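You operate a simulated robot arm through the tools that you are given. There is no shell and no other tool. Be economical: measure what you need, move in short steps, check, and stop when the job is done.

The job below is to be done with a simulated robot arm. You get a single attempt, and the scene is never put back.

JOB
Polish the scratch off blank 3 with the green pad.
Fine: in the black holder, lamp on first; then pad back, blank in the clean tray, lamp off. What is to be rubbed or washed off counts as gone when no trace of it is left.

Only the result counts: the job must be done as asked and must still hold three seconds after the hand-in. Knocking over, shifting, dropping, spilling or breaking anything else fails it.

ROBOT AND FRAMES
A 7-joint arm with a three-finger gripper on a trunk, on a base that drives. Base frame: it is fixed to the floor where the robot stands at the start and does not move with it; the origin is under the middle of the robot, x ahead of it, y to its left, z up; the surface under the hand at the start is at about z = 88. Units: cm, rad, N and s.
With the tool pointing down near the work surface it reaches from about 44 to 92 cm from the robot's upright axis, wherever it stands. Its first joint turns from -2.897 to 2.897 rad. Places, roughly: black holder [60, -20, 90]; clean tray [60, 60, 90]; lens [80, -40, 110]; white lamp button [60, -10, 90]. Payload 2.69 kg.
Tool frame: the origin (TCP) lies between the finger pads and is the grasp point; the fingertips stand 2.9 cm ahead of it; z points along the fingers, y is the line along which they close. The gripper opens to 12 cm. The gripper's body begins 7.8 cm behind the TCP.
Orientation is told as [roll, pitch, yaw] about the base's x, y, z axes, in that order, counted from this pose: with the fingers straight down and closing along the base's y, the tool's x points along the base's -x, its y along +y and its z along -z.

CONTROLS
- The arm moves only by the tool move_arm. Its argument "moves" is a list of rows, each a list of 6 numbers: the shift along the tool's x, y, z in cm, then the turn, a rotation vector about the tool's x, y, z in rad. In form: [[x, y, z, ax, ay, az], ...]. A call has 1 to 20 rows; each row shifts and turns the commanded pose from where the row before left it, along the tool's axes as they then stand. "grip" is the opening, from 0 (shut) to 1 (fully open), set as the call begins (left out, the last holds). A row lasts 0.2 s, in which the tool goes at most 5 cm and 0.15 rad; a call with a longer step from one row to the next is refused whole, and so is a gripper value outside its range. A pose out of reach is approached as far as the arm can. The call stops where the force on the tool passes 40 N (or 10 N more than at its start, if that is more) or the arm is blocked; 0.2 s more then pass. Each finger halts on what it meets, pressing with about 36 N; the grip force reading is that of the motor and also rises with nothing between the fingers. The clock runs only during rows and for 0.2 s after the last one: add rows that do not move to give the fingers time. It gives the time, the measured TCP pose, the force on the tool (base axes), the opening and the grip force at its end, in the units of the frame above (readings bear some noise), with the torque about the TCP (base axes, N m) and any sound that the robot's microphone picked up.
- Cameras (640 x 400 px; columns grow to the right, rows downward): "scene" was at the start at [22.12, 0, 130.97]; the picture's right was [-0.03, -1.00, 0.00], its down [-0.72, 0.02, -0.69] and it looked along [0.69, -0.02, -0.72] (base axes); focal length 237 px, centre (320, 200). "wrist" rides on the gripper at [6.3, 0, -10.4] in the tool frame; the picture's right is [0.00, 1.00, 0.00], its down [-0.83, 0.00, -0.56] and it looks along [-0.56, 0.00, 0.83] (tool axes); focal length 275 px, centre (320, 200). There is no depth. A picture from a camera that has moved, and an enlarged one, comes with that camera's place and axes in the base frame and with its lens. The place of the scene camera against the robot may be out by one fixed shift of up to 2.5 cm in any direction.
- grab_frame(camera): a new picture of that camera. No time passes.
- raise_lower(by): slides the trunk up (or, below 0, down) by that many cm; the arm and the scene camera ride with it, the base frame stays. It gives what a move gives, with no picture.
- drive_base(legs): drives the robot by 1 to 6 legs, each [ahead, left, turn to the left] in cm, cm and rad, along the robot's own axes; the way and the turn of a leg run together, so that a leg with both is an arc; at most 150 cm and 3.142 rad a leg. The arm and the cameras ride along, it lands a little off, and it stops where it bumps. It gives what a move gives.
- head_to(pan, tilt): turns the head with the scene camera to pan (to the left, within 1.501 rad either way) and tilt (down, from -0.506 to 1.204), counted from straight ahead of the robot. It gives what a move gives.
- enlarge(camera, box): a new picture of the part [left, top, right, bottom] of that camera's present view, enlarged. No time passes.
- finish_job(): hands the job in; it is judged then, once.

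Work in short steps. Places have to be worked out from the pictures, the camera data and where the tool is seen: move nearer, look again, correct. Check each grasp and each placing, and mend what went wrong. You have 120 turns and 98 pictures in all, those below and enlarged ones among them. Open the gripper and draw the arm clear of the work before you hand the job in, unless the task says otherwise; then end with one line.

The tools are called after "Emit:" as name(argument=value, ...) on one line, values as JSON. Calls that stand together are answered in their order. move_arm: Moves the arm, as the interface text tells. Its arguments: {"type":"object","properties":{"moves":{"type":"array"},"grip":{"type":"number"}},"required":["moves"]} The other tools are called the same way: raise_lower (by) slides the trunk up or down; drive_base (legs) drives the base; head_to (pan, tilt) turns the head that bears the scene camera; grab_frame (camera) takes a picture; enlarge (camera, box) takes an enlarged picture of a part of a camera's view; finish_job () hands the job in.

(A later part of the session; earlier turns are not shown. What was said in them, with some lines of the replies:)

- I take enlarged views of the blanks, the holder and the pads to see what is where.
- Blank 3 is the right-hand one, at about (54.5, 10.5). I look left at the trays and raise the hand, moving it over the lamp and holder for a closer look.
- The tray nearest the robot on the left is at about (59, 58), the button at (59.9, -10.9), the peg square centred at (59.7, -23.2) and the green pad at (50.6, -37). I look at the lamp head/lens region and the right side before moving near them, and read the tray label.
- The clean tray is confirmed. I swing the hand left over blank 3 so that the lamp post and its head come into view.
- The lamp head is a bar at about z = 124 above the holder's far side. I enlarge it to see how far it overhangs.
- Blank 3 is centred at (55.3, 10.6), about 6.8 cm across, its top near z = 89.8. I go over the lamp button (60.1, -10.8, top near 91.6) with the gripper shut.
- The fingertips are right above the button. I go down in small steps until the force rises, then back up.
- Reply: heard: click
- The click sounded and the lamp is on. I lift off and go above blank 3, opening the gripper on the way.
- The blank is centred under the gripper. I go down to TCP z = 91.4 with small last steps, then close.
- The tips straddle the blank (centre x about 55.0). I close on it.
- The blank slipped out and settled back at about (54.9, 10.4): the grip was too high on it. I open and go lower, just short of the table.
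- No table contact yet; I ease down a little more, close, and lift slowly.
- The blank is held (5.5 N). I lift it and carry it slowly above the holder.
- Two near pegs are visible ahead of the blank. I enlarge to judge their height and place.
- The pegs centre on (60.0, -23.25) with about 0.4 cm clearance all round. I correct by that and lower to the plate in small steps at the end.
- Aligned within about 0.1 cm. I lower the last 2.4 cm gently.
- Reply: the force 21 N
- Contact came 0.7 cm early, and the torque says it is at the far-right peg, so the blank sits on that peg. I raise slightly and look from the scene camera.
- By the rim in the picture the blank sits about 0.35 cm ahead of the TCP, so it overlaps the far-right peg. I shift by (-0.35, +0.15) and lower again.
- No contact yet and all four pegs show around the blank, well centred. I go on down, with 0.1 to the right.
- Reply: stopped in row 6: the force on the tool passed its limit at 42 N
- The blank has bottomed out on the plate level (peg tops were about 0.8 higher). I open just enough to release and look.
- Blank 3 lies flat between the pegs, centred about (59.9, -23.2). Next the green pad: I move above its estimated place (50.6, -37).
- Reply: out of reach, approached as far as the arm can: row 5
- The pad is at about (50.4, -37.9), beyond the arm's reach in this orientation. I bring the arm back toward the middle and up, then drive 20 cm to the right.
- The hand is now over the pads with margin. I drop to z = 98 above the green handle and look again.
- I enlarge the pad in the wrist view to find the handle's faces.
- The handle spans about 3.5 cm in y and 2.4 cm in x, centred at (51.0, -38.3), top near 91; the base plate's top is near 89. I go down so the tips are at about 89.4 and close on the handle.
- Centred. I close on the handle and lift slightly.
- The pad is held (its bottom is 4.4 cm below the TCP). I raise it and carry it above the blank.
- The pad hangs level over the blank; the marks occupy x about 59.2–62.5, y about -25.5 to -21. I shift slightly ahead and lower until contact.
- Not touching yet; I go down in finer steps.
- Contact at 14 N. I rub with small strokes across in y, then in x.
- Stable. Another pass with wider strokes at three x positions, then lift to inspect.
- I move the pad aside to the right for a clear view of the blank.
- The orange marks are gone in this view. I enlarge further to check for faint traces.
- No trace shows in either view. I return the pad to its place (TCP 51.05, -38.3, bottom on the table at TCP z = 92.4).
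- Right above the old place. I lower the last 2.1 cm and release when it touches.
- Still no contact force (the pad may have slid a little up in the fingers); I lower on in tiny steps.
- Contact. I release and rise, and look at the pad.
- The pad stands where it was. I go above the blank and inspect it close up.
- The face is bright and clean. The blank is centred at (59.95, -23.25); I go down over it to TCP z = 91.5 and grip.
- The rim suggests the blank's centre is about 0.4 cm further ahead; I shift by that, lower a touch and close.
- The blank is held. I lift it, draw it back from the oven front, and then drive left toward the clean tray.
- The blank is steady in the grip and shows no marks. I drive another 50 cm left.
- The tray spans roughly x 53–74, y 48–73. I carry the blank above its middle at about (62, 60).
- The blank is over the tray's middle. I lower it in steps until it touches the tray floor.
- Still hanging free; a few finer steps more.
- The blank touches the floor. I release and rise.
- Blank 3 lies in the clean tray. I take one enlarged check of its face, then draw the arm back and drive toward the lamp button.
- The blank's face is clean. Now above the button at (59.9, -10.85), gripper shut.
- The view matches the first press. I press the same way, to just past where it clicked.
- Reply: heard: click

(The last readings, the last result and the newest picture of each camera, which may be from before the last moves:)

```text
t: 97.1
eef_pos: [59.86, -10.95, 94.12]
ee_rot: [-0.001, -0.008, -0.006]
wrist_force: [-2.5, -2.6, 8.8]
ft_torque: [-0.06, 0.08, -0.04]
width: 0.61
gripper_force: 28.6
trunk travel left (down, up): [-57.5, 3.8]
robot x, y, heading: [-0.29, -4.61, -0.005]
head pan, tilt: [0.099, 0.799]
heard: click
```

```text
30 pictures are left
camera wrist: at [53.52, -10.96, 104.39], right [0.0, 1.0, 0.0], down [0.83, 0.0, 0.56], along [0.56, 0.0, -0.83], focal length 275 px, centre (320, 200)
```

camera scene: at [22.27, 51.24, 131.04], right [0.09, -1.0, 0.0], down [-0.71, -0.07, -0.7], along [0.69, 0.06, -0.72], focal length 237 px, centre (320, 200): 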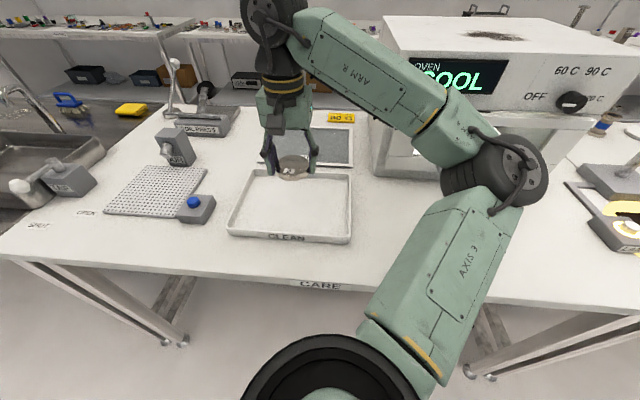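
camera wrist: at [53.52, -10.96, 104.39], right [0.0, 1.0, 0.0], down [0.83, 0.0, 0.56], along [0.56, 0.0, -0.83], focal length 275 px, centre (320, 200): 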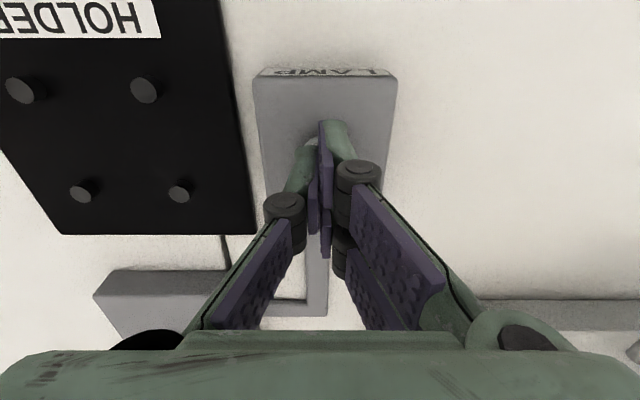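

Click, and the lamp is off. I rise, draw the arm back, open the gripper and check the whole scene.

Emit:
move_arm(moves=[[0, 0, -3, 0, 0, 0], [0, 0, -4, 0, 0, 0], [2, 2, -3, 0, 0, 0], [2, 3, -1, 0, 0, 0], [2, 3, 0, 0, 0, 0], [2, 2, 0, 0, 0, 0], [0, 0, 0, 0, 0, 0]])

Emit:
move_arm(moves=[[0, 0, 0, 0, 0, 0], [0, 0, 0, 0, 0, 0], [0, 0, 0, 0, 0, 0], [0, 0, 0, 0, 0, 0], [0, 0, 0, 0, 0, 0], [0, 0, 0, 0, 0, 0], [0, 0, 0, 0, 0, 0]], grip=1)

Emit:
head_to(pan=-0.4, tilt=0.6)

Emit:
grab_frame(camera="scene")

Emit:
head_to(pan=0.7, tilt=0.6)

Emit:
grab_frame(camera="scene")

```text
t: 98.7
eef_pos: [51.83, -0.64, 104.98]
ee_rot: [-0.002, -0.004, -0.004]
wrist_force: [-0.2, -1.2, -0.9]
ft_torque: [-0.01, 0.02, -0.01]
width: 0.02
gripper_force: 28.6
trunk travel left (down, up): [-57.5, 3.8]
robot x, y, heading: [-0.29, -4.62, -0.002]
head pan, tilt: [0.099, 0.799]
```

```text
t: 100.3
eef_pos: [51.93, -0.72, 104.93]
ee_rot: [-0.002, -0.006, -0.006]
wrist_force: [0.8, 0.7, 0.7]
ft_torque: [-0.05, -0.01, -0.03]
width: 11.9
gripper_force: 0.1
trunk travel left (down, up): [-57.5, 3.8]
robot x, y, heading: [-0.03, -4.53, -0.002]
head pan, tilt: [0.099, 0.799]
```

```text
t: 101.2
eef_pos: [51.93, -0.7, 104.96]
ee_rot: [-0.002, -0.004, -0.005]
wrist_force: [0.9, -0.7, -1.1]
ft_torque: [0.0, 0.01, 0.0]
width: 12.02
gripper_force: 0.0
trunk travel left (down, up): [-57.5, 3.8]
robot x, y, heading: [-0.4, -4.28, -0.0]
head pan, tilt: [-0.4, 0.6]
```

```text
29 pictures are left
camera scene: at [22.02, -7.83, 132.73], right [-0.39, -0.92, 0.0], down [-0.52, 0.22, -0.82], along [0.76, -0.32, -0.57], focal length 237 px, centre (320, 200)
```

scene: 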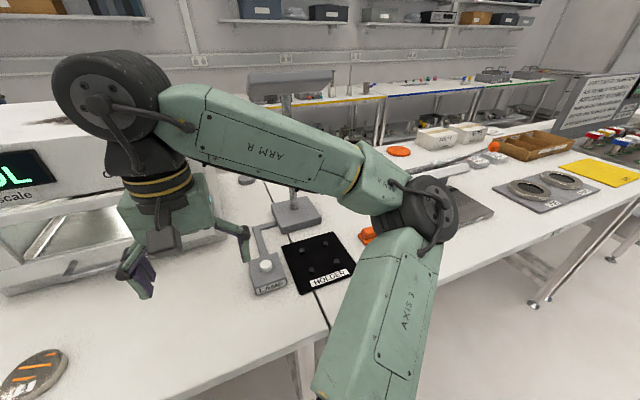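

```text
t: 102.6
eef_pos: [51.83, -0.7, 105.0]
ee_rot: [-0.002, -0.004, -0.006]
wrist_force: [-0.5, -0.6, 0.5]
ft_torque: [0.0, -0.01, 0.01]
width: 12.01
gripper_force: 0.1
trunk travel left (down, up): [-57.5, 3.8]
robot x, y, heading: [-0.23, -4.24, 0.002]
head pan, tilt: [0.7, 0.6]
```

```text
28 pictures are left
camera scene: at [20.66, 1.3, 132.73], right [0.64, -0.77, 0.0], down [-0.43, -0.36, -0.83], along [0.63, 0.53, -0.56], focal length 237 px, centre (320, 200)
```

scene: 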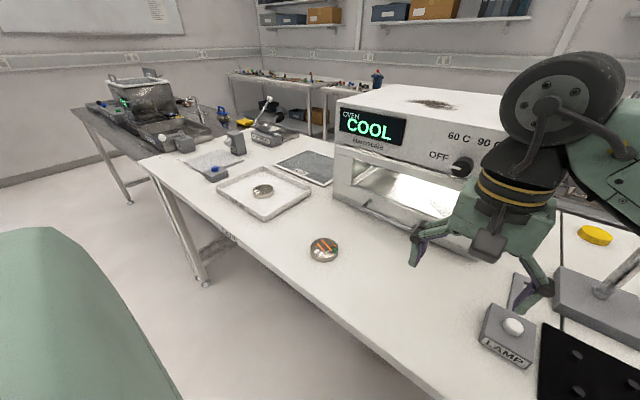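

The lamp is off, blank 3 is polished and in the clean tray, the green pad is back where it stood, and the arm is clear, so I hand the job in.

Emit:
finish_job()

```text
The job is handed in.
```

Blank 3 is polished with no trace of the scratch in the last close-up and is lying in the clean tray; the green pad is back in its place, the lamp is off, and the job is handed in.
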